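You operate a simulated robot arm through the tools that you are given. There is no shell and no other tool.

You are at the controls of a simulated robot arm. One attempt, no reset.

Task
Proof the sample in the pull tester at its printed load.
Fine: clamp it, wind up, wind the wheel right back before you open the clamp, and lay the sample on the mat before the supply, on its fixture side.

The check looks at the end state, three seconds after you hand in, the way a careful person would. Anything else that was tipped, shoved, dropped, spilled or broken makes it a failure.

Robot
A 7-joint arm with a two-finger parallel gripper, fixed in place. Base frame: the origin is on the floor under the middle of its stand, x ahead of it, y to its left, z up. Units: mm, rad, N and s.
It reaches about 1372 mm from its shoulder. Its first joint turns from -2.601 to 2.601 rad. Payload 3.43 kg.
Tool frame: the origin (TCP) lies between the finger pads and is the grasp point; the fingertips stand 30 mm ahead of it; z points along the fingers, y is the line along which they close. Largest opening 94 mm; finger width 28, thickness 10; the body of the gripper, 50 by 96 mm, starts 55 mm behind the TCP.
Orientation is that of the tool frame in the base frame, as a unit quaternion [w, x, y, z]. With the fingers straight down and closing along the base's y, the tool's x points along the base's -x, its y along +y and its z along -z.

Tools
- The arm moves only by the tool step_arm. Its arguments are lists of equal length, an entry for each row: "delta_pos": the shift along the base's x, y, z in mm, a list of three; "angular": the turn, a rotation vector about the base's x, y, z in rad, a list of three; "fingers": the opening in per cent of the stroke, from 0 (shut) to 100 (fully open). In form: {"delta_pos": [[dx, dy, dz], ...], "angular": [[wx, wy, wz], ...], "fingers": [fingers, ...]}. A call has 1 to 20 rows; each row shifts and turns the commanded pose from where the row before left it. Rows are played at 5 a second. More than 50 mm and 0.15 rad between two rows, or a gripper value outside its range, and nothing of the call is played. A pose out of reach is approached as far as the arm can. The call stops where the force on the tool passes 50 N (or 10 N more than at its start, if that is more) or the arm is blocked; 0.2 s more then pass. Each finger travels about 45 mm/s and halts on what it meets, pressing with about 23 N; the grip force reading is that of the motor and also rises with nothing between the fingers. The clock runs only during rows and for 0.2 s after the last one: add rows that do not move to give the fingers time. It gives the time, the measured TCP pose, the force on the tool (base axes), the opening and the grip force at its end, in the units of the frame above (readings bear some noise), with the torque about the TCP (base axes, N m) and any sound that the robot's microphone picked up.
- Cameras (640 x 400 px; columns grow to the right, rows downward): "scene" is fixed at [401.1, -647.7, 1380.7]; the picture's right is [0.96, -0.29, 0.00], its down [0.11, 0.38, -0.92] and it looks along [0.26, 0.88, 0.40] (base axes); focal length 214 px, centre (320, 200). "wrist" rides on the gripper at [76, 14, -103] in the tool frame; the picture's right is [-0.18, 0.98, 0.00], its down [-0.75, -0.14, -0.64] and it looks along [-0.63, -0.12, 0.77] (tool axes); focal length 243 px, centre (320, 200). There is no depth. A picture from a camera that has moved, and an enlarged one, comes with that camera's place and axes in the base frame and with its lens.
- snapshot(camera): a new picture of that camera. No time passes.
- inspect(camera, box): a new picture of the part [left, top, right, bottom] of that camera's present view, enlarged. No time passes.
- job_done(): hands the job in; it is judged then, once.

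Places have to be worked out from the pictures, the camera data and where the tool is seen. Open the gripper and draw the arm clear of the work before you hand the job in, unless the task says otherwise.

The tools are called after "Call:" as a command line: name --argument value ..., lists and objects as JSON in quotes. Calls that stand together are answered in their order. step_arm: Moves the arm, as the interface text tells. Its arguments: {"type":"object","properties":{"delta_pos":{"type":"array","items":{"type":"array","items":{"type":"number"}}},"angular":{"type":"array","items":{"type":"array","items":{"type":"number"}}},"fingers":{"type":"array","items":{"type":"number"}}},"required":["delta_pos","angular","fingers"]} The other tools are called the same way: snapshot (camera) takes a picture; inspect (camera, box) takes an enlarged picture of a part of a camera's view; job_done () hands the job in.

At the start:

```text
time: 0.0
tcp_pos: [288.4, -945.0, 1163.2]
orientation: [-0.001, 0.0, 1.0, 0.0]
contact_force: [1.0, -0.1, 0.3]
moment: [0.0, 0.01, -0.01]
grip_width: 93.9
grip_force: 0.1
```

scene: 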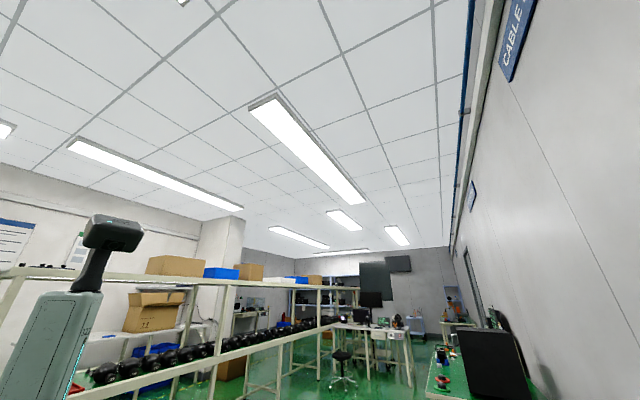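
wrist: 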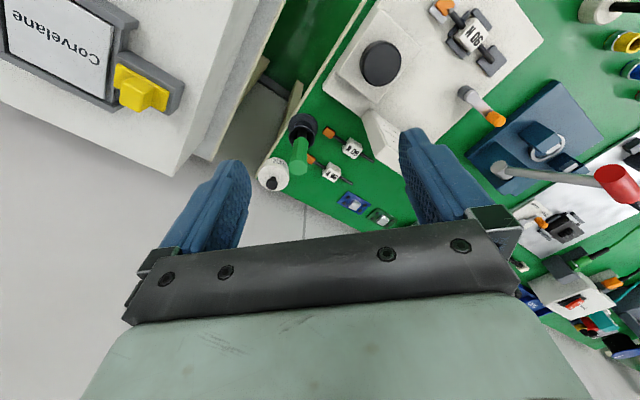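

The scene camera mostly shows the ceiling, while the wrist view shows a green bench with a tester. I'll take enlarged wrist pictures to understand what is there.

Call:
inspect --camera "wrist" --box '[240, 0, 640, 250]'

Call:
inspect --camera "scene" --box '[400, 280, 640, 400]'

Call:
inspect --camera "wrist" --box '[440, 100, 640, 360]'

```text
1.60 times, centred on (440, 125) of wrist
camera zoom: at [210.5, -929.7, 1265.0], right [0.18, 0.98, 0.0], down [0.75, -0.14, 0.64], along [0.63, -0.12, -0.77], focal length 388 px, centre (128, 320)
```

zoom: 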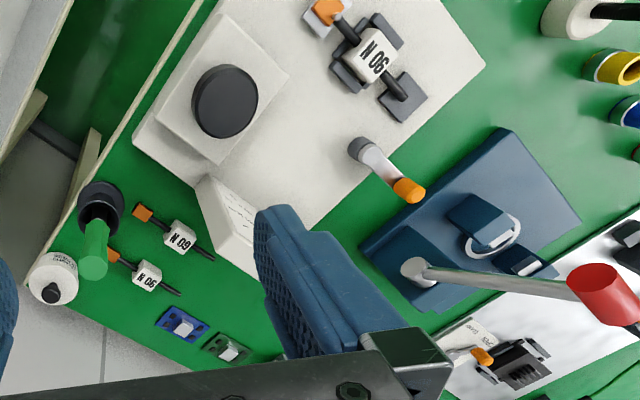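

```text
2.67 times, centred on (520, 340) of scene
camera zoom: at [401.1, -647.7, 1380.7], right [0.96, -0.29, 0.0], down [0.11, 0.38, -0.92], along [0.26, 0.88, 0.4], focal length 572 px, centre (-213, -173)
```

zoom: 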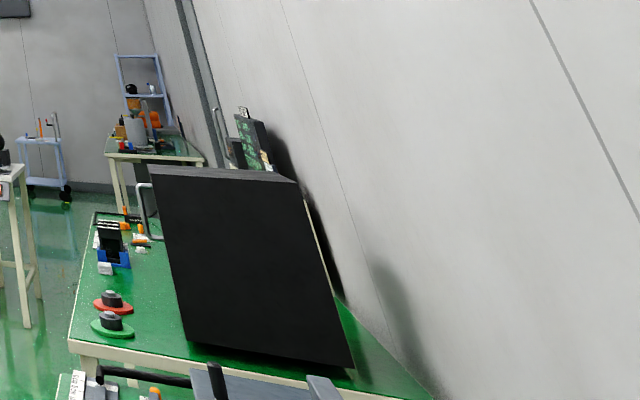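

```text
1.54 times, centred on (540, 230) of wrist
camera zoom: at [210.5, -929.7, 1265.0], right [0.18, 0.98, 0.0], down [0.75, -0.14, 0.64], along [0.63, -0.12, -0.77], focal length 373 px, centre (-18, 154)
```

zoom: 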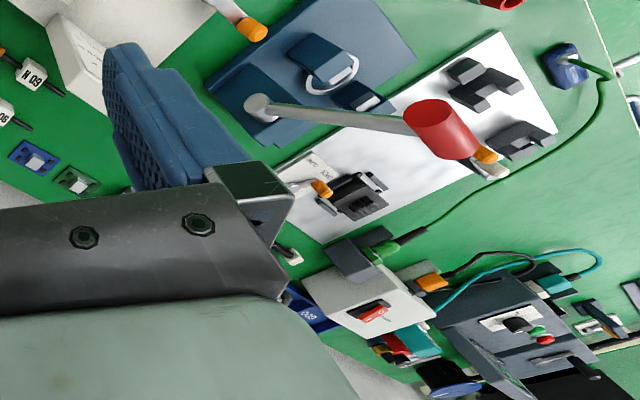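

I see a pull tester, samples marked "90 N"/"60 N", a crank with a red knob, and a mat area to the +y side. I raise the arm and look from several places before deciding anything.

Call:
step_arm --delta_pos '[[0, 0, 40], [0, 0, 40], [0, 0, 40], [0, 0, 40]]' --angular '[[0, 0, 0], [0, 0, 0], [0, 0, 0], [0, 0, 0]]' --fingers '[100, 100, 100, 100]'

Call:
snapshot --camera "wrist"

```text
time: 1.0
tcp_pos: [288.3, -958.0, 1302.7]
orientation: [0.004, 0.0, 1.0, -0.016]
contact_force: [0.6, 0.2, -0.9]
moment: [0.03, 0.01, 0.0]
grip_width: 94.0
grip_force: 0.1
out of reach, approached as far as the arm can: row 3, 4
```

```text
taken
camera wrist: at [210.2, -939.5, 1402.9], right [0.18, 0.98, -0.03], down [0.75, -0.12, 0.65], along [0.64, -0.14, -0.76], focal length 243 px, centre (320, 200)
```

wrist: 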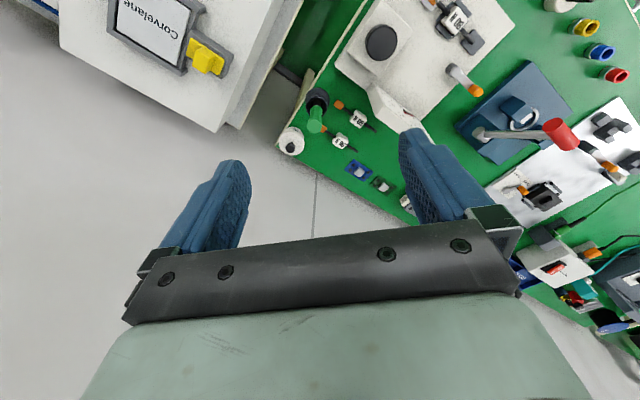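

The arm is near its reach limit here. I'll pull back toward the base (+y) and tilt the wrist so that the camera looks more straight down onto the bench.

Call:
step_arm --delta_pos '[[0, 40, -20], [0, 40, 0], [0, 40, 0], [0, 40, 0], [0, 40, 0], [0, 40, 0]]' --angular '[[0, 0.1, 0], [0, 0.1, 0], [0, 0.1, 0], [0, 0.1, 0], [0, 0.1, 0], [0, 0, 0]]' --fingers '[100, 100, 100, 100, 100, 100]'

Call:
snapshot --camera "wrist"

Call:
snapshot --camera "scene"

```text
time: 2.4
tcp_pos: [263.4, -783.6, 1161.6]
orientation: [-0.242, -0.01, 0.97, -0.039]
contact_force: [0.1, -0.6, 0.2]
moment: [-0.05, -0.02, 0.0]
grip_width: 93.7
grip_force: 0.0
out of reach, approached as far as the arm can: row 1, 2, 3, 4, 5, 6
```

```text
taken
camera wrist: at [242.7, -760.1, 1286.4], right [0.13, 0.98, -0.16], down [0.97, -0.09, 0.22], along [0.2, -0.18, -0.96], focal length 243 px, centre (320, 200)
```

wrist: 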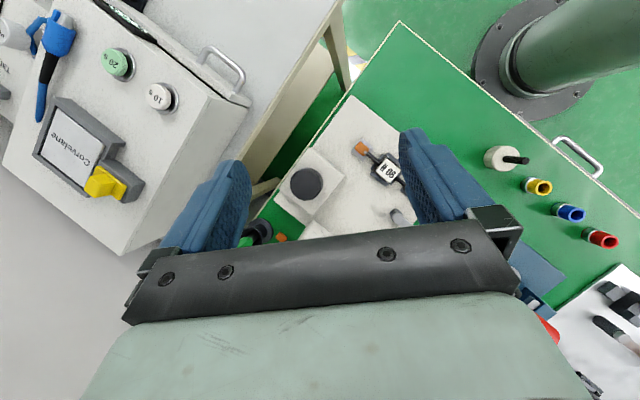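

```text
taken
```

scene: 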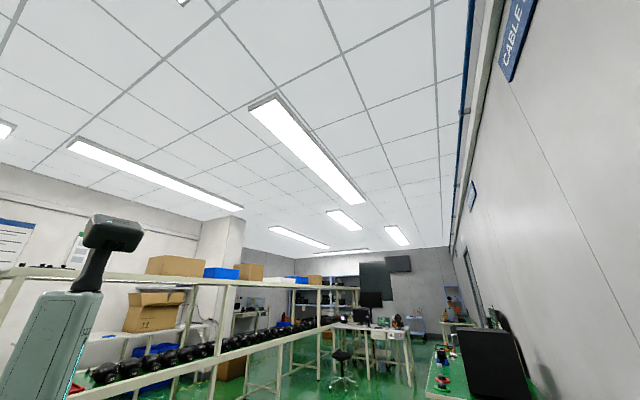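

The bench top works out at about z ≈ 780 with the base flange at the floor. I'll check where the commanded pose is with a still row, then continue looking.

Call:
step_arm --delta_pos '[[0, 0, 0], [0, 0, 0]]' --angular '[[0, 0, 0], [0, 0, 0]]' --fingers '[100, 100]'

```text
time: 3.0
tcp_pos: [262.8, -784.4, 1162.9]
orientation: [-0.241, -0.01, 0.97, -0.039]
contact_force: [0.2, -0.9, 0.5]
moment: [0.02, 0.0, -0.01]
grip_width: 94.1
grip_force: 0.0
```

The commanded pose restarts at the measured one. I move over the middle of the bench at this safe height to view the tester and the mat.

Call:
step_arm --delta_pos '[[30, 40, 10], [30, 40, 10], [30, 40, 10], [30, 40, 10], [30, 40, 10]]' --angular '[[0, -0.05, 0.02], [0, -0.05, 0.02], [0, 0, 0], [0, 0, 0], [0, 0, 0]]' --fingers '[100, 100, 100, 100, 100]'

Call:
snapshot --camera "wrist"

Call:
inspect --camera "wrist" --box '[320, 0, 640, 200]'

```text
refused: row 1 steps farther than a row can; nothing moved
```

```text
taken
camera wrist: at [242.7, -760.4, 1286.7], right [0.13, 0.98, -0.16], down [0.97, -0.09, 0.22], along [0.2, -0.18, -0.96], focal length 243 px, centre (320, 200)
```

wrist: 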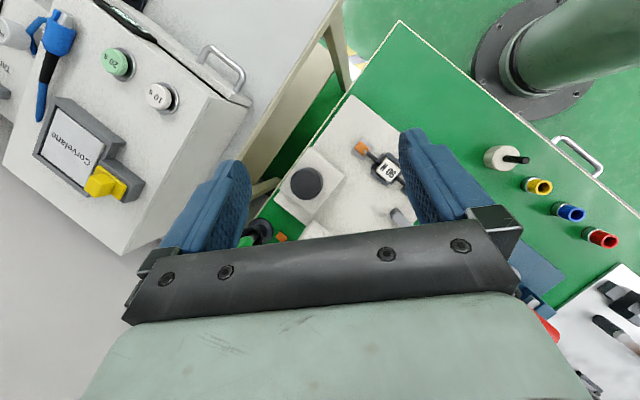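

```text
2.00 times, centred on (480, 100) of wrist
camera zoom: at [242.7, -760.4, 1286.7], right [0.13, 0.98, -0.16], down [0.97, -0.09, 0.22], along [0.2, -0.18, -0.96], focal length 485 px, centre (0, 400)
```

zoom: 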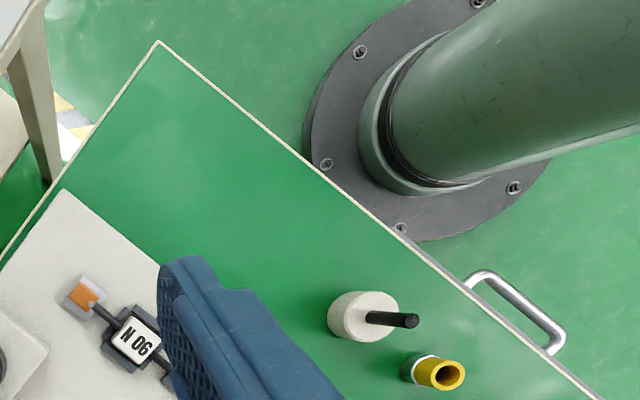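

The row was too long; I'll repeat with shorter rows.

Call:
step_arm --delta_pos '[[25, 38, 8], [25, 38, 8], [25, 38, 8], [25, 38, 8], [25, 38, 8], [25, 38, 8]]' --angular '[[0, -0.05, 0.0], [0, -0.05, 0.0], [0, 0, 0], [0, 0, 0], [0, 0, 0], [0, 0, 0]]' --fingers '[100, 100, 100, 100, 100, 100]'

Call:
snapshot --camera "wrist"

Call:
inspect --camera "wrist" --box '[320, 0, 640, 200]'

```text
time: 4.4
tcp_pos: [378.0, -637.9, 1068.1]
orientation: [-0.188, -0.008, 0.981, -0.04]
contact_force: [0.3, 0.5, 1.1]
moment: [-0.01, 0.0, 0.02]
grip_width: 93.8
grip_force: 0.1
out of reach, approached as far as the arm can: row 1, 2, 3, 4, 5, 6
```

```text
taken
camera wrist: at [344.1, -613.9, 1189.2], right [0.14, 0.98, -0.14], down [0.94, -0.09, 0.33], along [0.31, -0.18, -0.93], focal length 243 px, centre (320, 200)
```

wrist: 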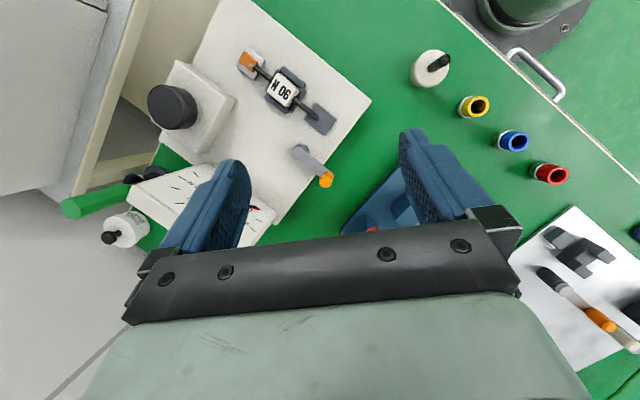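

```text
2.00 times, centred on (480, 100) of wrist
camera zoom: at [344.1, -613.9, 1189.2], right [0.14, 0.98, -0.14], down [0.94, -0.09, 0.33], along [0.31, -0.18, -0.93], focal length 485 px, centre (0, 400)
```

zoom: 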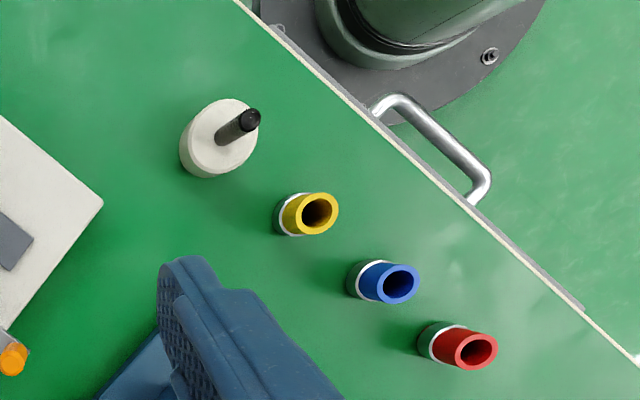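

The tilted orientation seems to limit the reach, so I turn back to straight-down fingers and rise, to get a wider view.

Call:
step_arm --delta_pos '[[0, 0, 40], [0, 0, 40], [0, 0, 40], [0, 0, 40], [0, 0, 30], [0, 0, 0]]' --angular '[[0.02, -0.095, -0.004], [0.02, -0.095, -0.004], [0.02, -0.095, -0.004], [0.02, -0.095, -0.004], [0, 0, 0], [0, 0, 0]]' --fingers '[100, 100, 100, 100, 100, 100]'

Call:
snapshot --camera "wrist"

Call:
inspect --camera "wrist" --box '[320, 0, 640, 200]'

```text
time: 5.8
tcp_pos: [388.0, -685.1, 1155.1]
orientation: [0.001, 0.001, 1.0, 0.003]
contact_force: [0.6, -0.4, 0.0]
moment: [0.01, 0.02, -0.01]
grip_width: 94.0
grip_force: 0.1
out of reach, approached as far as the arm can: row 1, 2, 3, 4, 5
```

```text
taken
camera wrist: at [311.6, -669.9, 1257.9], right [0.18, 0.98, 0.01], down [0.75, -0.14, 0.64], along [0.63, -0.11, -0.77], focal length 243 px, centre (320, 200)
```

wrist: 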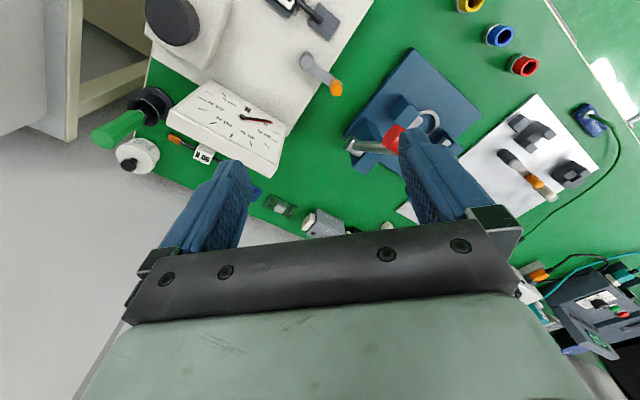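

```text
2.00 times, centred on (480, 100) of wrist
camera zoom: at [311.6, -669.9, 1257.9], right [0.18, 0.98, 0.01], down [0.75, -0.14, 0.64], along [0.63, -0.11, -0.77], focal length 485 px, centre (0, 400)
```

zoom: 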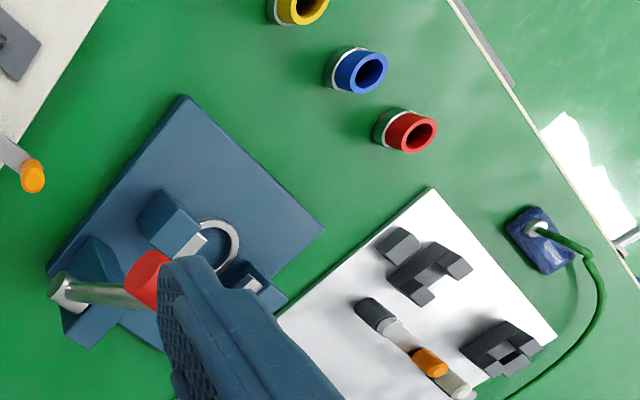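

The bench is turned 45° to the base axes: its near edge lies about 500 mm out along (0.707,-0.707), with the top at z ≈ 780. I'll turn the wrist by -45° so that the camera looks squarely across the bench, and bring it toward the near edge.

Call:
step_arm --delta_pos '[[-15, 15, 0], [-15, 15, 0], [-15, 15, 0], [-15, 15, 0], [-15, 15, 0], [-15, 15, 0], [0, 0, 0]]' --angular '[[0, 0, -0.131], [0, 0, -0.131], [0, 0, -0.131], [0, 0, -0.131], [0, 0, -0.131], [0, 0, -0.131], [0, 0, 0]]' --fingers '[100, 100, 100, 100, 100, 100, 100]'

Call:
snapshot --camera "wrist"

Call:
inspect --camera "wrist" --box '[0, 0, 320, 200]'

Call:
inspect --camera "wrist" --box '[320, 0, 640, 200]'

```text
time: 7.0
tcp_pos: [327.8, -635.6, 1113.8]
orientation: [0.006, 0.294, 0.956, 0.009]
contact_force: [0.0, -0.2, 0.1]
moment: [-0.01, -0.04, 0.0]
grip_width: 94.2
grip_force: 0.1
out of reach, approached as far as the arm can: row 1, 2, 3, 4, 5
stopped in row 5: the force on the tool passed its limit at 69 N (the readings are from after the stop); the commanded pose is now the measured one
```

```text
taken
camera wrist: at [271.4, -581.0, 1215.4], right [0.7, 0.71, 0.02], down [0.53, -0.55, 0.64], along [0.47, -0.44, -0.76], focal length 243 px, centre (320, 200)
```

wrist: 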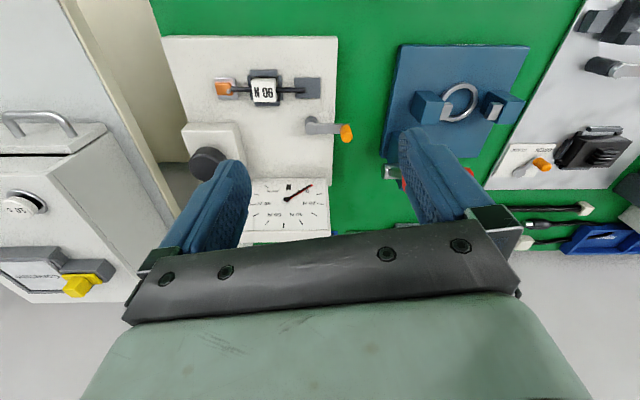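

```text
2.00 times, centred on (160, 100) of wrist
camera zoom: at [271.4, -581.0, 1215.4], right [0.7, 0.71, 0.02], down [0.53, -0.55, 0.64], along [0.47, -0.44, -0.76], focal length 485 px, centre (640, 400)
```

zoom: 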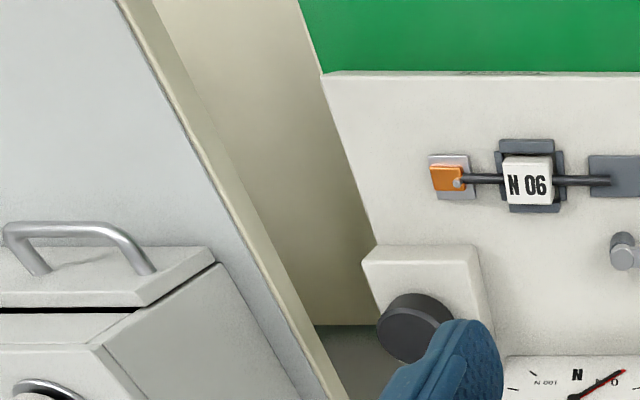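

```text
2.00 times, centred on (480, 100) of wrist
camera zoom: at [271.4, -581.0, 1215.4], right [0.7, 0.71, 0.02], down [0.53, -0.55, 0.64], along [0.47, -0.44, -0.76], focal length 485 px, centre (0, 400)
```

zoom: 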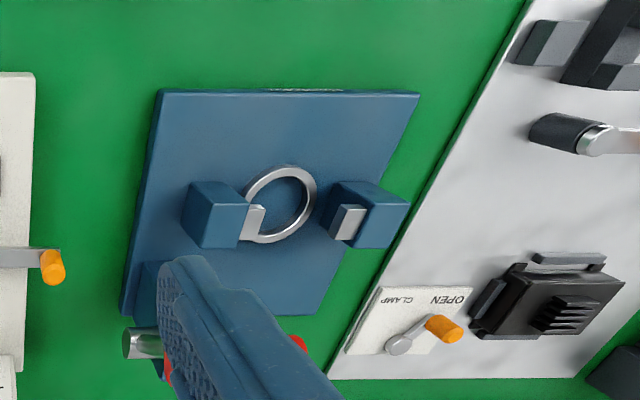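

Force limit tripped with nothing visibly touched (likely a joint jerk near the limit; readings are now zero). The tester board (sample "90 N", dial, wheel, orange-tipped lever) is seen from its near side; I now move gently along the bench to +x+y to view the rest.

Call:
step_arm --delta_pos '[[20, 20, 0], [20, 20, 0], [20, 20, 0], [20, 20, 0], [20, 20, 0], [20, 20, 0], [20, 20, 0], [20, 20, 0], [0, 0, 0]]' --angular '[[0, 0, -0.03], [0, 0, -0.03], [0, 0, -0.03], [0, 0, -0.03], [0, 0, -0.03], [0, 0, -0.03], [0, 0, 0], [0, 0, 0], [0, 0, 0]]' --fingers '[100, 100, 100, 100, 100, 100, 100, 100, 100]'

Call:
snapshot --camera "wrist"

Call:
inspect --camera "wrist" --box '[0, 0, 320, 200]'

Call:
inspect --camera "wrist" --box '[320, 0, 640, 200]'

```text
time: 7.4
tcp_pos: [349.0, -616.1, 1112.1]
orientation: [0.01, 0.304, 0.953, 0.004]
contact_force: [2.7, -0.5, -2.6]
moment: [-0.14, 0.18, -0.13]
grip_width: 93.8
grip_force: 0.0
stopped in row 2: the force on the tool passed its limit at 63 N (the readings are from after the stop); the commanded pose is now the measured one
```

```text
taken
camera wrist: at [293.7, -559.3, 1214.7], right [0.72, 0.69, 0.02], down [0.52, -0.55, 0.65], along [0.46, -0.46, -0.76], focal length 243 px, centre (320, 200)
```

wrist: 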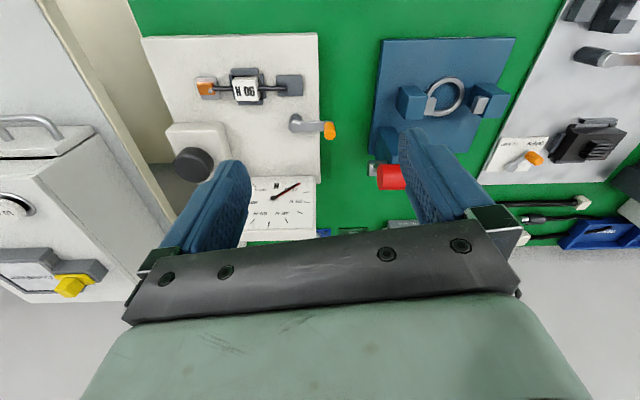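

```text
2.00 times, centred on (160, 100) of wrist
camera zoom: at [293.7, -559.3, 1214.7], right [0.72, 0.69, 0.02], down [0.52, -0.55, 0.65], along [0.46, -0.46, -0.76], focal length 485 px, centre (640, 400)
```

zoom: 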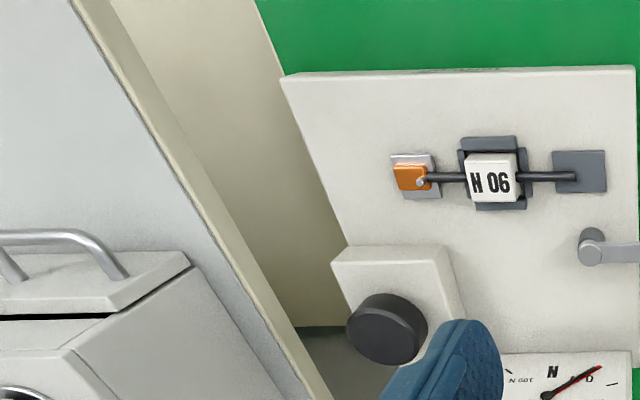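

```text
2.00 times, centred on (480, 100) of wrist
camera zoom: at [293.7, -559.3, 1214.7], right [0.72, 0.69, 0.02], down [0.52, -0.55, 0.65], along [0.46, -0.46, -0.76], focal length 485 px, centre (0, 400)
```

zoom: 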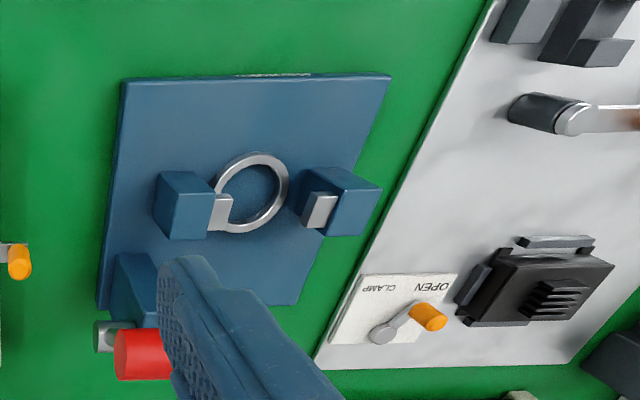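

The force stop came again in open air, so the arm may be brushing against itself or something out of view. I check the scene camera before moving on.

Call:
snapshot --camera "scene"

Call:
inspect --camera "scene" --box '[0, 200, 320, 400]'

```text
taken
```

scene: 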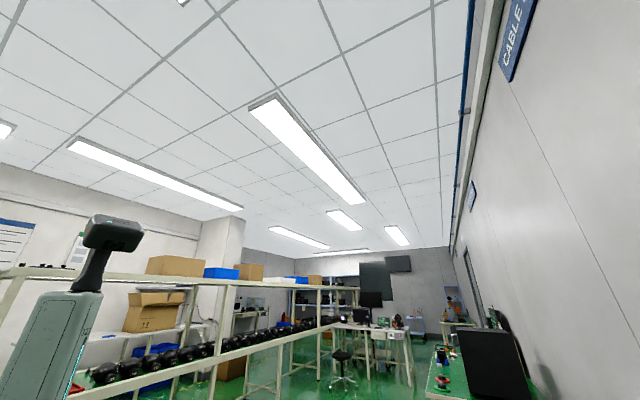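

```text
2.00 times, centred on (160, 300) of scene
camera zoom: at [401.1, -647.7, 1380.7], right [0.96, -0.29, 0.0], down [0.11, 0.38, -0.92], along [0.26, 0.88, 0.4], focal length 429 px, centre (640, 0)
```

zoom: 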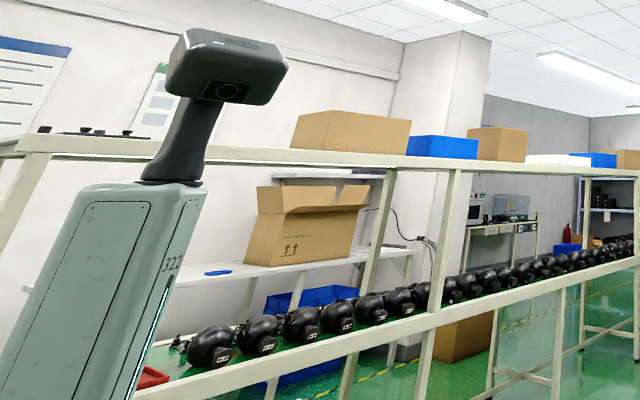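

The grey body with a head near the origin seems to be the robot's own stand or torso. I test with slower, smaller rows going down a bit, to see whether the force reading stays quiet.

Call:
step_arm --delta_pos '[[0, 0, -12], [0, 0, -12], [0, 0, -12], [0, 0, -12], [0, 0, -12], [0, 0, -12], [0, 0, 0]]' --angular '[[0, 0, 0], [0, 0, 0], [0, 0, 0], [0, 0, 0], [0, 0, 0], [0, 0, 0], [0, 0, 0]]' --fingers '[100, 100, 100, 100, 100, 100, 100]'

Call:
snapshot --camera "wrist"

```text
time: 9.0
tcp_pos: [350.6, -616.1, 1040.8]
orientation: [0.009, 0.303, 0.953, 0.004]
contact_force: [0.0, 0.6, -0.7]
moment: [-0.03, -0.02, 0.01]
grip_width: 94.0
grip_force: 0.1
```

```text
taken
camera wrist: at [294.2, -558.5, 1142.7], right [0.72, 0.7, 0.02], down [0.52, -0.55, 0.65], along [0.46, -0.46, -0.76], focal length 243 px, centre (320, 200)
```

wrist: 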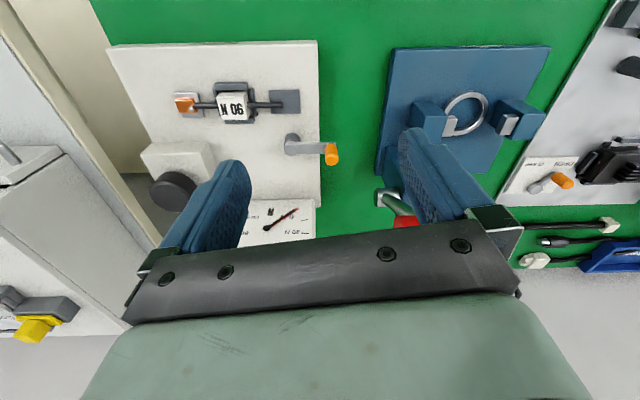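

Moving down went smoothly. Now slow rows along the bench (+x+y) at z ≈ 1040 to view the clamp plate and the supply.

Call:
step_arm --delta_pos '[[12, 12, 0], [12, 12, 0], [12, 12, 0], [12, 12, 0], [12, 12, 0], [12, 12, 0], [12, 12, 0], [12, 12, 0], [12, 12, 0], [12, 12, 0], [12, 12, 0], [12, 12, 0], [0, 0, 0]]' --angular '[[0, 0, -0.02], [0, 0, -0.02], [0, 0, -0.02], [0, 0, -0.02], [0, 0, -0.02], [0, 0, -0.02], [0, 0, -0.02], [0, 0, -0.02], [0, 0, 0], [0, 0, 0], [0, 0, 0], [0, 0, 0], [0, 0, 0]]' --fingers '[100, 100, 100, 100, 100, 100, 100, 100, 100, 100, 100, 100, 100]'

Call:
snapshot --camera "wrist"

Call:
inspect --camera "wrist" --box '[320, 0, 640, 260]'

```text
time: 11.8
tcp_pos: [492.9, -472.7, 1041.5]
orientation: [0.01, 0.379, 0.925, 0.005]
contact_force: [0.1, 0.2, 0.1]
moment: [-0.03, -0.01, 0.01]
grip_width: 94.2
grip_force: 0.1
```

```text
taken
camera wrist: at [446.5, -408.0, 1143.0], right [0.82, 0.57, 0.02], down [0.42, -0.63, 0.65], along [0.38, -0.53, -0.76], focal length 243 px, centre (320, 200)
```

wrist: 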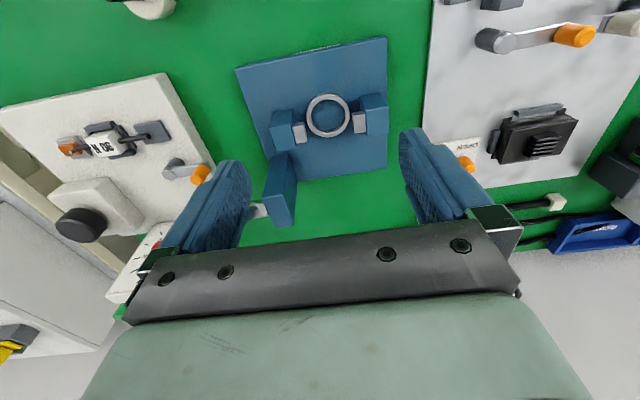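

```text
1.54 times, centred on (480, 130) of wrist
camera zoom: at [446.5, -408.0, 1143.0], right [0.82, 0.57, 0.02], down [0.42, -0.63, 0.65], along [0.38, -0.53, -0.76], focal length 373 px, centre (74, 308)
```

zoom: 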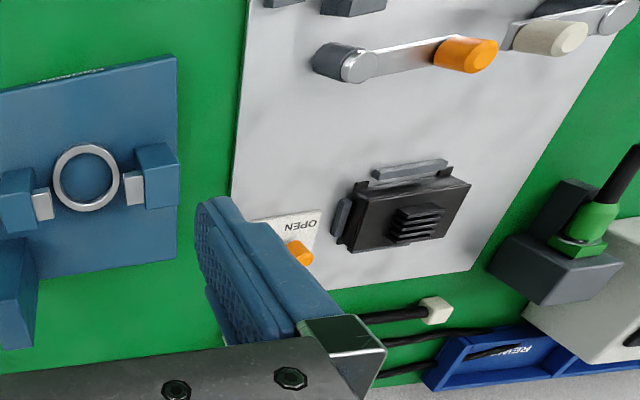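

Smooth. I continue further along the bench to see the remaining items (supply, mat).

Call:
step_arm --delta_pos '[[12, 14, 4], [12, 14, 4], [12, 14, 4], [12, 14, 4], [12, 14, 4], [12, 14, 4], [12, 14, 4], [12, 14, 4], [12, 14, 4], [12, 14, 4], [12, 14, 0], [12, 14, 0], [0, 0, 0]]' --angular '[[0, 0, 0.02], [0, 0, 0.02], [0, 0, 0.02], [0, 0, 0.02], [0, 0, 0.02], [0, 0, 0.02], [0, 0, 0.02], [0, 0, 0.02], [0, 0, 0], [0, 0, 0], [0, 0, 0], [0, 0, 0], [0, 0, 0]]' --fingers '[100, 100, 100, 100, 100, 100, 100, 100, 100, 100, 100, 100, 100]'

Call:
snapshot --camera "wrist"

Call:
inspect --camera "wrist" --box '[320, 0, 640, 260]'

Call:
inspect --camera "wrist" --box '[0, 0, 320, 260]'

```text
time: 14.6
tcp_pos: [637.7, -303.4, 1081.9]
orientation: [0.009, 0.304, 0.953, 0.004]
contact_force: [0.2, 0.8, -0.6]
moment: [0.0, 0.0, -0.02]
grip_width: 93.8
grip_force: 0.1
```

```text
taken
camera wrist: at [581.1, -246.2, 1182.9], right [0.72, 0.7, 0.02], down [0.52, -0.55, 0.65], along [0.46, -0.46, -0.76], focal length 243 px, centre (320, 200)
```

wrist: 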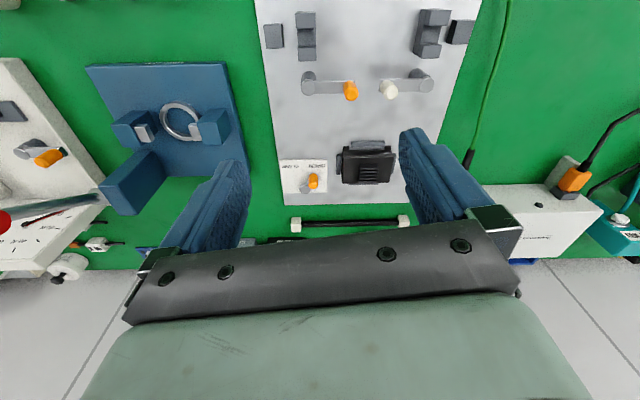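

```text
1.54 times, centred on (480, 130) of wrist
camera zoom: at [581.1, -246.2, 1182.9], right [0.72, 0.7, 0.02], down [0.52, -0.55, 0.65], along [0.46, -0.46, -0.76], focal length 373 px, centre (74, 308)
```

zoom: 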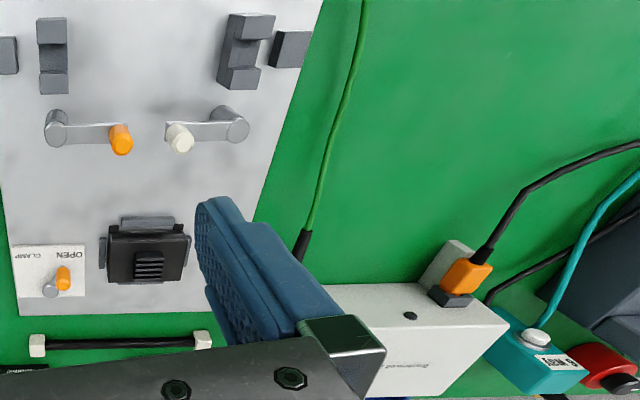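

```text
1.54 times, centred on (160, 130) of wrist
camera zoom: at [581.1, -246.2, 1182.9], right [0.72, 0.7, 0.02], down [0.52, -0.55, 0.65], along [0.46, -0.46, -0.76], focal length 373 px, centre (566, 308)
```

zoom: 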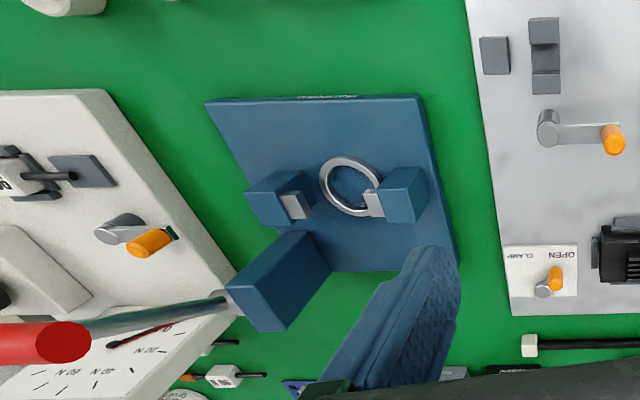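

I see three stations: the pull tester (dial in N), a blue press, and a grey clamp plate. The supply and the mat must be further along, so I keep going.

Call:
step_arm --delta_pos '[[12, 14, 0], [12, 14, 0], [12, 14, 0], [12, 14, 0], [12, 14, 0], [12, 14, 0], [12, 14, 0], [12, 14, 0], [12, 14, 0], [12, 14, 0], [12, 14, 0], [12, 14, 0], [12, 14, 0], [12, 14, 0], [0, 0, 0]]' --angular '[[0, 0, 0], [0, 0, 0], [0, 0, 0], [0, 0, 0], [0, 0, 0], [0, 0, 0], [0, 0, 0], [0, 0, 0], [0, 0, 0], [0, 0, 0], [0, 0, 0], [0, 0, 0], [0, 0, 0], [0, 0, 0], [0, 0, 0]]' --fingers '[100, 100, 100, 100, 100, 100, 100, 100, 100, 100, 100, 100, 100, 100, 100]'

Call:
snapshot --camera "wrist"

Call:
inspect --camera "wrist" --box '[320, 0, 640, 260]'

Call:
inspect --camera "wrist" --box '[0, 0, 320, 260]'

```text
time: 17.8
tcp_pos: [805.3, -107.5, 1082.9]
orientation: [0.01, 0.304, 0.953, 0.005]
contact_force: [0.6, -0.2, -0.1]
moment: [-0.01, 0.0, 0.01]
grip_width: 94.0
grip_force: 0.0
```

```text
taken
camera wrist: at [749.6, -50.7, 1184.1], right [0.72, 0.69, 0.02], down [0.52, -0.55, 0.65], along [0.46, -0.46, -0.76], focal length 243 px, centre (320, 200)
```

wrist: 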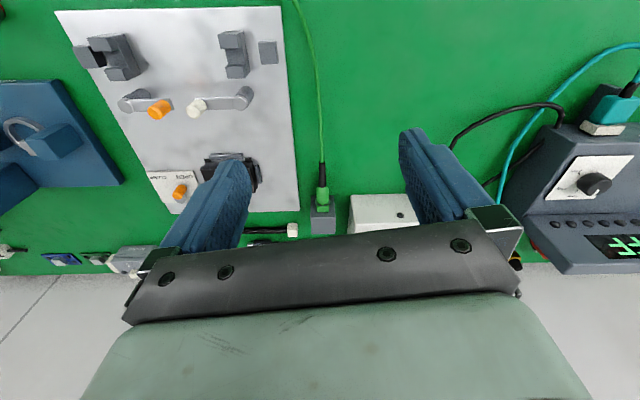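

```text
1.54 times, centred on (480, 130) of wrist
camera zoom: at [749.6, -50.7, 1184.1], right [0.72, 0.69, 0.02], down [0.52, -0.55, 0.65], along [0.46, -0.46, -0.76], focal length 373 px, centre (74, 308)
```

zoom: 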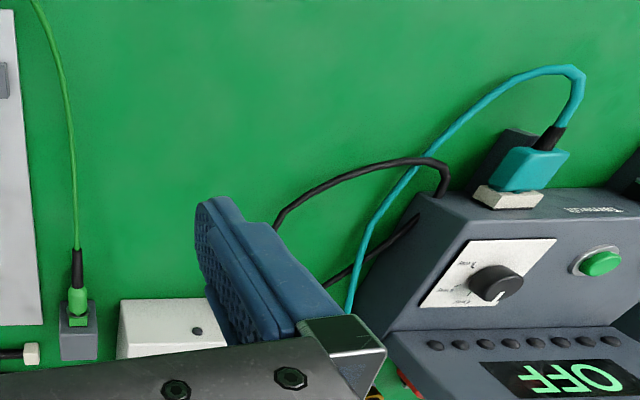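

```text
1.54 times, centred on (160, 130) of wrist
camera zoom: at [749.6, -50.7, 1184.1], right [0.72, 0.69, 0.02], down [0.52, -0.55, 0.65], along [0.46, -0.46, -0.76], focal length 373 px, centre (566, 308)
```

zoom: 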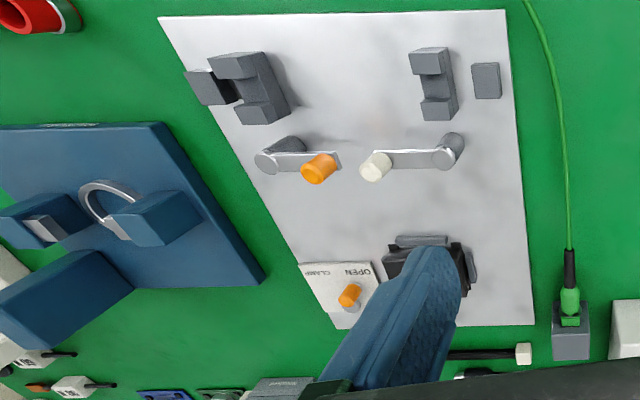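

There is an instrument with an "OFF" display and a green button here. I turn the camera to look further along the bench toward +x.

Call:
step_arm --delta_pos '[[0, 0, 4], [0, 0, 4], [0, 0, 4], [0, 0, 4], [0, 0, 4], [0, 0, 4], [0, 0, 4], [0, 0, 4], [0, 0, 4], [0, 0, 4], [0, 0, 0]]' --angular '[[0, 0, 0.1], [0, 0, 0.1], [0, 0, 0.1], [0, 0, 0.1], [0, 0, 0.1], [0, 0, 0.1], [0, 0, 0.1], [0, 0, 0.1], [0, 0, 0.1], [0, 0, 0.1], [0, 0, 0]]' --fingers '[100, 100, 100, 100, 100, 100, 100, 100, 100, 100, 100]'

Call:
snapshot --camera "wrist"

Call:
inspect --camera "wrist" --box '[320, 0, 640, 260]'

Call:
inspect --camera "wrist" --box '[0, 0, 320, 260]'

```text
time: 20.2
tcp_pos: [806.4, -107.5, 1122.5]
orientation: [0.006, -0.191, 0.981, 0.008]
contact_force: [0.2, -0.1, 0.4]
moment: [0.0, 0.01, 0.01]
grip_width: 93.9
grip_force: 0.0
```

```text
taken
camera wrist: at [728.9, -123.9, 1223.1], right [-0.2, 0.98, 0.02], down [0.75, 0.14, 0.65], along [0.64, 0.14, -0.76], focal length 243 px, centre (320, 200)
```

wrist: 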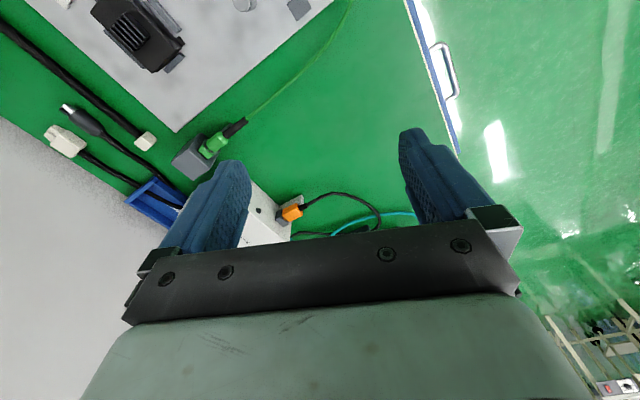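

```text
1.54 times, centred on (480, 130) of wrist
camera zoom: at [728.9, -123.9, 1223.1], right [-0.2, 0.98, 0.02], down [0.75, 0.14, 0.65], along [0.64, 0.14, -0.76], focal length 373 px, centre (74, 308)
```

zoom: 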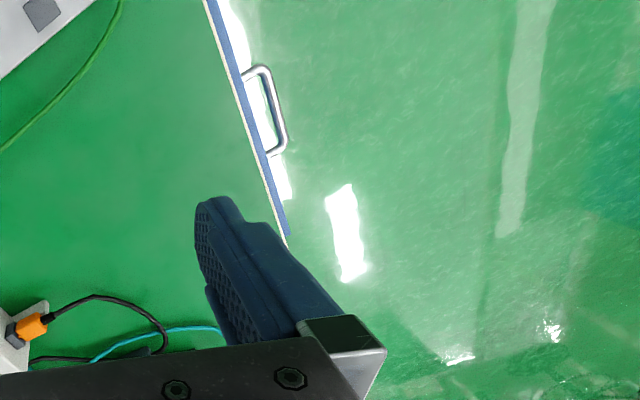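

```text
1.54 times, centred on (160, 130) of wrist
camera zoom: at [728.9, -123.9, 1223.1], right [-0.2, 0.98, 0.02], down [0.75, 0.14, 0.65], along [0.64, 0.14, -0.76], focal length 373 px, centre (566, 308)
```

zoom: 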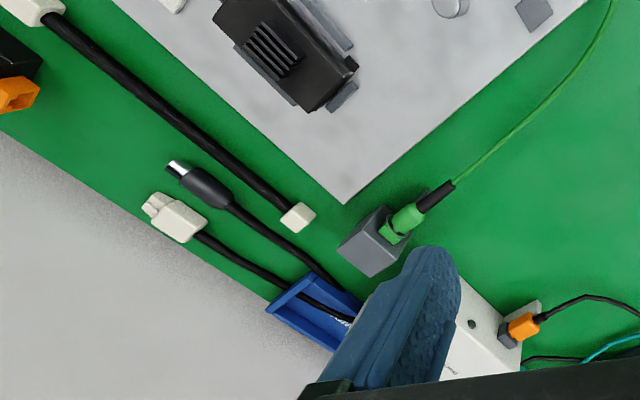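

The bench continues further along +x+y. I turn the camera to face along the bench and tilt it up for a long view.

Call:
step_arm --delta_pos '[[0, 0, 0], [0, 0, 0], [0, 0, 0], [0, 0, 0], [0, 0, 0], [0, 0, 0], [0, 0, 0], [0, 0, 0], [0, 0, 0], [0, 0, 0], [0, 0, 0]]' --angular '[[0, 0, 0.09], [0, 0, 0.09], [0, 0, 0.09], [0, 0, 0.09], [0, 0, 0.09], [0.07, -0.07, 0], [0.07, -0.07, 0], [0.07, -0.07, 0], [0.07, -0.07, 0], [0.07, -0.07, 0], [0, 0, 0]]' --fingers '[100, 100, 100, 100, 100, 100, 100, 100, 100, 100, 100]'

Call:
snapshot --camera "wrist"

Call:
inspect --camera "wrist" --box '[0, 0, 320, 200]'

Call:
inspect --camera "wrist" --box '[240, 0, 560, 200]'

```text
time: 22.6
tcp_pos: [805.2, -107.9, 1121.8]
orientation: [0.234, -0.393, 0.884, 0.098]
contact_force: [0.2, 0.4, -0.6]
moment: [0.03, 0.03, 0.02]
grip_width: 93.8
grip_force: 0.0
```

```text
taken
camera wrist: at [716.1, -183.0, 1173.1], right [-0.62, 0.78, 0.08], down [0.33, 0.17, 0.93], along [0.71, 0.6, -0.36], focal length 243 px, centre (320, 200)
```

wrist: 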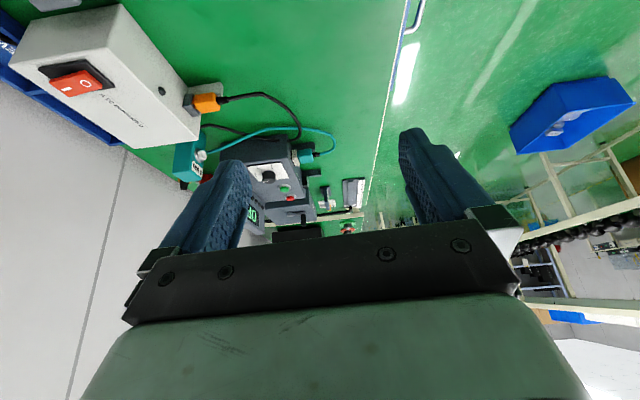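

```text
2.00 times, centred on (160, 100) of wrist
camera zoom: at [716.1, -183.0, 1173.1], right [-0.62, 0.78, 0.08], down [0.33, 0.17, 0.93], along [0.71, 0.6, -0.36], focal length 485 px, centre (640, 400)
```

zoom: 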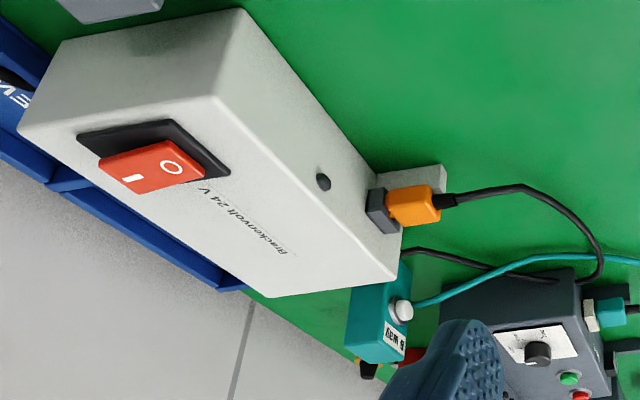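

```text
2.00 times, centred on (400, 100) of wrist
camera zoom: at [716.1, -183.0, 1173.1], right [-0.62, 0.78, 0.08], down [0.33, 0.17, 0.93], along [0.71, 0.6, -0.36], focal length 485 px, centre (160, 400)
```

zoom: 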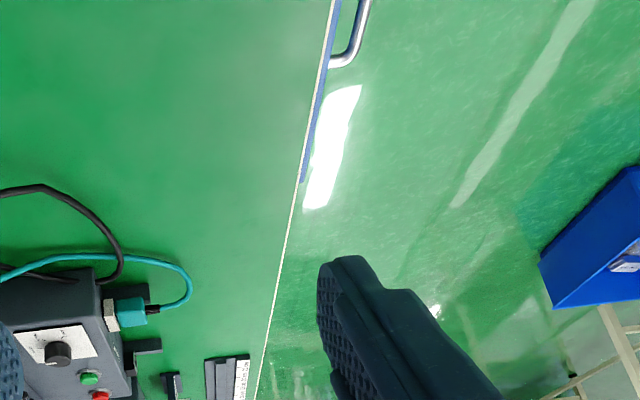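

The "Brackenvolt 24 V" box with the rocker switch is the supply. I turn back to face across the bench with the tilt kept, to view the supply front, its surroundings and labels.

Call:
step_arm --delta_pos '[[0, 0, 0], [0, 0, 0], [0, 0, 0], [0, 0, 0], [0, 0, 0], [0, 0, 0], [0, 0, 0], [0, 0, 0], [0, 0, 0], [0, 0, 0], [0, 0, 0], [0, 0, 0], [0, 0, 0], [0, 0, 0], [0, 0, 0]]' --angular '[[0, 0, -0.1], [0, 0, -0.1], [0, 0, -0.1], [0, 0, -0.1], [0, 0, -0.1], [0, 0, -0.1], [0, 0, -0.1], [0, 0, -0.1], [0, 0, -0.1], [0, 0, -0.1], [0, 0, -0.1], [0, 0, -0.1], [0, 0, -0.1], [0, 0, -0.1], [0, 0, 0]]' --fingers '[100, 100, 100, 100, 100, 100, 100, 100, 100, 100, 100, 100, 100, 100, 100]'

Call:
snapshot --camera "wrist"

Call:
inspect --camera "wrist" --box '[0, 0, 320, 200]'

Call:
inspect --camera "wrist" --box '[320, 0, 640, 200]'

```text
time: 25.8
tcp_pos: [807.0, -106.6, 1121.9]
orientation: [0.241, 0.27, 0.929, -0.075]
contact_force: [0.1, 0.4, -0.4]
moment: [0.02, 0.0, 0.0]
grip_width: 94.2
grip_force: 0.1
```

```text
taken
camera wrist: at [715.1, -31.2, 1173.5], right [0.66, 0.74, 0.08], down [0.22, -0.3, 0.93], along [0.72, -0.6, -0.36], focal length 243 px, centre (320, 200)
```

wrist: 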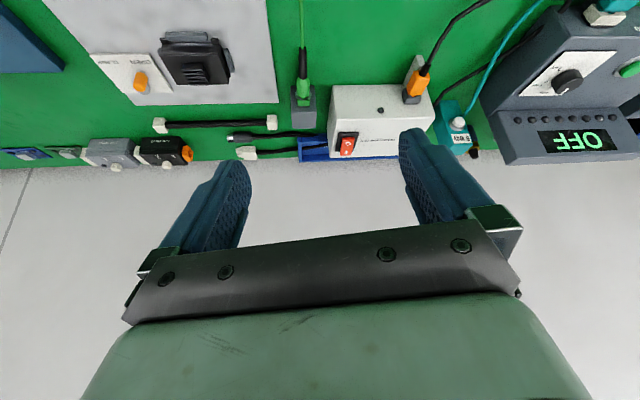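

```text
2.00 times, centred on (160, 100) of wrist
camera zoom: at [715.1, -31.2, 1173.5], right [0.66, 0.74, 0.08], down [0.22, -0.3, 0.93], along [0.72, -0.6, -0.36], focal length 485 px, centre (640, 400)
```

zoom: 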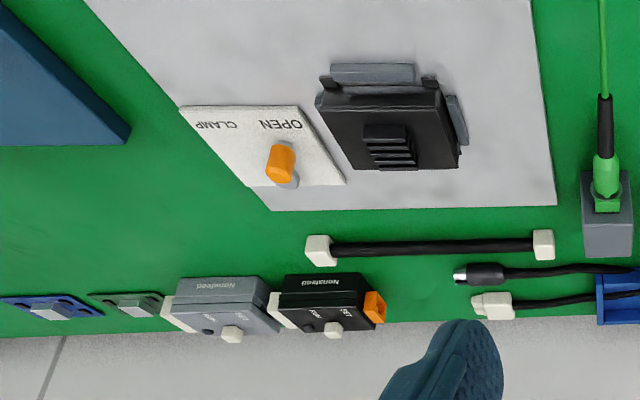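

```text
2.00 times, centred on (480, 100) of wrist
camera zoom: at [715.1, -31.2, 1173.5], right [0.66, 0.74, 0.08], down [0.22, -0.3, 0.93], along [0.72, -0.6, -0.36], focal length 485 px, centre (0, 400)
```

zoom: 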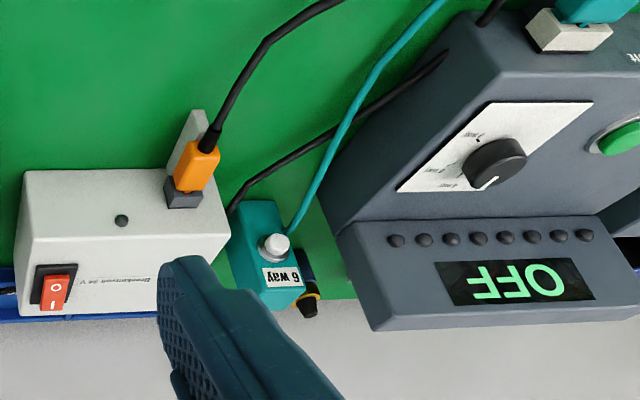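

The layout is clear: supply (near face around x≈1040…1170, y≈-240…-110), the grey plate with OPEN/CLAMP lever is the fixture to its -x side, and the pull tester is at the far -x-y end. I now untilt and go back toward the tester.

Call:
step_arm --delta_pos '[[0, 0, -8], [0, 0, -8], [0, 0, -8], [0, 0, -8], [0, 0, -8], [-18, -20, -2], [-18, -20, -2], [-18, -20, -2], [-18, -20, -2], [-18, -20, -2], [-18, -20, -2], [-18, -20, 0], [-18, -20, 0], [-18, -20, 0], [-18, -20, 0], [-18, -20, 0], [-18, -20, 0], [-18, -20, 0], [-18, -20, 0], [0, 0, 0]]' --angular '[[0.066, 0.079, -0.043], [0.066, 0.079, -0.043], [0.066, 0.079, -0.043], [0.066, 0.079, -0.043], [0.066, 0.079, -0.043], [0, 0, 0], [0, 0, 0], [0, 0, 0], [0, 0, 0], [0, 0, 0], [0, 0, 0], [0, 0, 0], [0, 0, 0], [0, 0, 0], [0, 0, 0], [0, 0, 0], [0, 0, 0], [0, 0, 0], [0, 0, 0], [0, 0, 0]]' --fingers '[100, 100, 100, 100, 100, 100, 100, 100, 100, 100, 100, 100, 100, 100, 100, 100, 100, 100, 100, 100]'

```text
time: 30.0
tcp_pos: [553.7, -387.7, 1069.8]
orientation: [-0.001, 0.381, 0.924, 0.002]
contact_force: [0.2, 0.5, 0.0]
moment: [-0.02, -0.01, -0.04]
grip_width: 93.9
grip_force: 0.1
```

Orientation is now square to the bench. Continuing to the tester with slow rows.

Call:
step_arm --delta_pos '[[-19, -17, -4], [-19, -17, -4], [-19, -17, -4], [-19, -17, -4], [-19, -17, -4], [-19, -17, -4], [-19, -17, -4], [-19, -17, -4], [-19, -17, -4], [-19, -17, -4], [-19, -17, -4], [-19, -17, -4], [-19, -17, -4], [-19, -17, -4], [-19, -17, -4], [0, 0, 0]]' --angular '[[0, 0, 0], [0, 0, 0], [0, 0, 0], [0, 0, 0], [0, 0, 0], [0, 0, 0], [0, 0, 0], [0, 0, 0], [0, 0, 0], [0, 0, 0], [0, 0, 0], [0, 0, 0], [0, 0, 0], [0, 0, 0], [0, 0, 0], [0, 0, 0]]' --fingers '[100, 100, 100, 100, 100, 100, 100, 100, 100, 100, 100, 100, 100, 100, 100, 100]'

Call:
snapshot --camera "wrist"

Call:
inspect --camera "wrist" --box '[120, 40, 440, 240]'

```text
time: 33.4
tcp_pos: [268.8, -642.7, 1012.5]
orientation: [-0.001, 0.381, 0.924, 0.002]
contact_force: [0.6, 0.0, -0.1]
moment: [0.02, 0.0, 0.0]
grip_width: 93.6
grip_force: 0.2
```

```text
taken
camera wrist: at [224.4, -578.4, 1113.4], right [0.82, 0.57, 0.0], down [0.44, -0.63, 0.64], along [0.36, -0.53, -0.77], focal length 243 px, centre (320, 200)
```

wrist: 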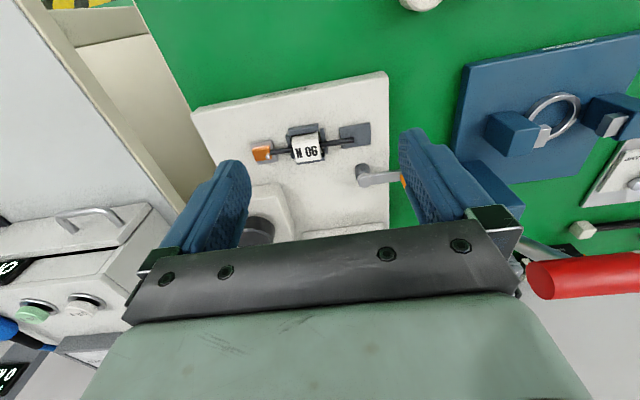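

```text
2.00 times, centred on (280, 140) of wrist
camera zoom: at [224.4, -578.4, 1113.4], right [0.82, 0.57, 0.0], down [0.44, -0.63, 0.64], along [0.36, -0.53, -0.77], focal length 485 px, centre (400, 320)
```

zoom: 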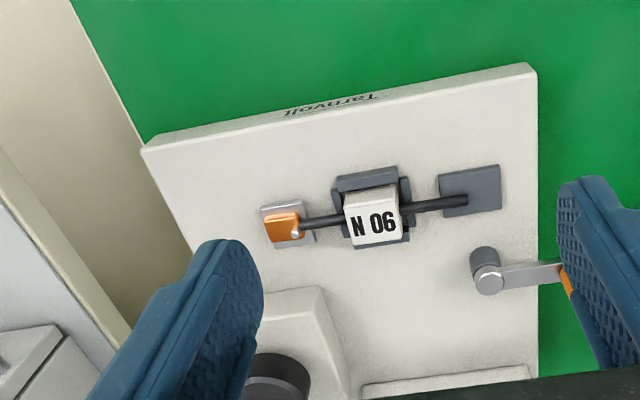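

The tester carries the 90 N sample in a cradle, an orange-tipped lever, and the wheel and dial beyond. I shift outward across the bench to see the dial and wheel.

Call:
step_arm --delta_pos '[[14, -14, 0], [14, -14, 0], [14, -14, 0], [14, -14, 0], [14, -14, 0], [0, 0, 0]]' --angular '[[0, 0, 0.04], [0, 0, 0.04], [0, 0, 0.04], [0, 0, 0.04], [0, 0, 0.03], [0, 0, 0]]' --fingers '[100, 100, 100, 100, 100, 100]'

Call:
snapshot --camera "wrist"

Call:
inspect --camera "wrist" --box '[160, 0, 480, 200]'

```text
time: 34.8
tcp_pos: [339.1, -713.7, 1009.8]
orientation: [-0.001, 0.291, 0.957, 0.001]
contact_force: [0.4, 0.0, 0.5]
moment: [-0.01, 0.01, 0.0]
grip_width: 94.2
grip_force: 0.1
```

```text
taken
camera wrist: at [283.4, -657.9, 1112.6], right [0.7, 0.71, 0.0], down [0.55, -0.54, 0.64], along [0.46, -0.45, -0.77], focal length 243 px, centre (320, 200)
```

wrist: 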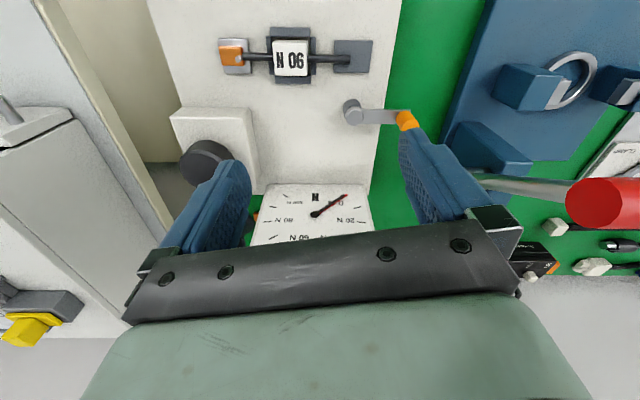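

```text
2.00 times, centred on (320, 100) of wrist
camera zoom: at [283.4, -657.9, 1112.6], right [0.7, 0.71, 0.0], down [0.55, -0.54, 0.64], along [0.46, -0.45, -0.77], focal length 485 px, centre (320, 400)
```

zoom: 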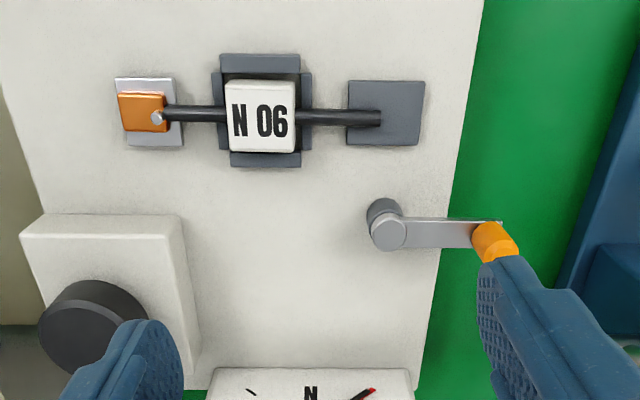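

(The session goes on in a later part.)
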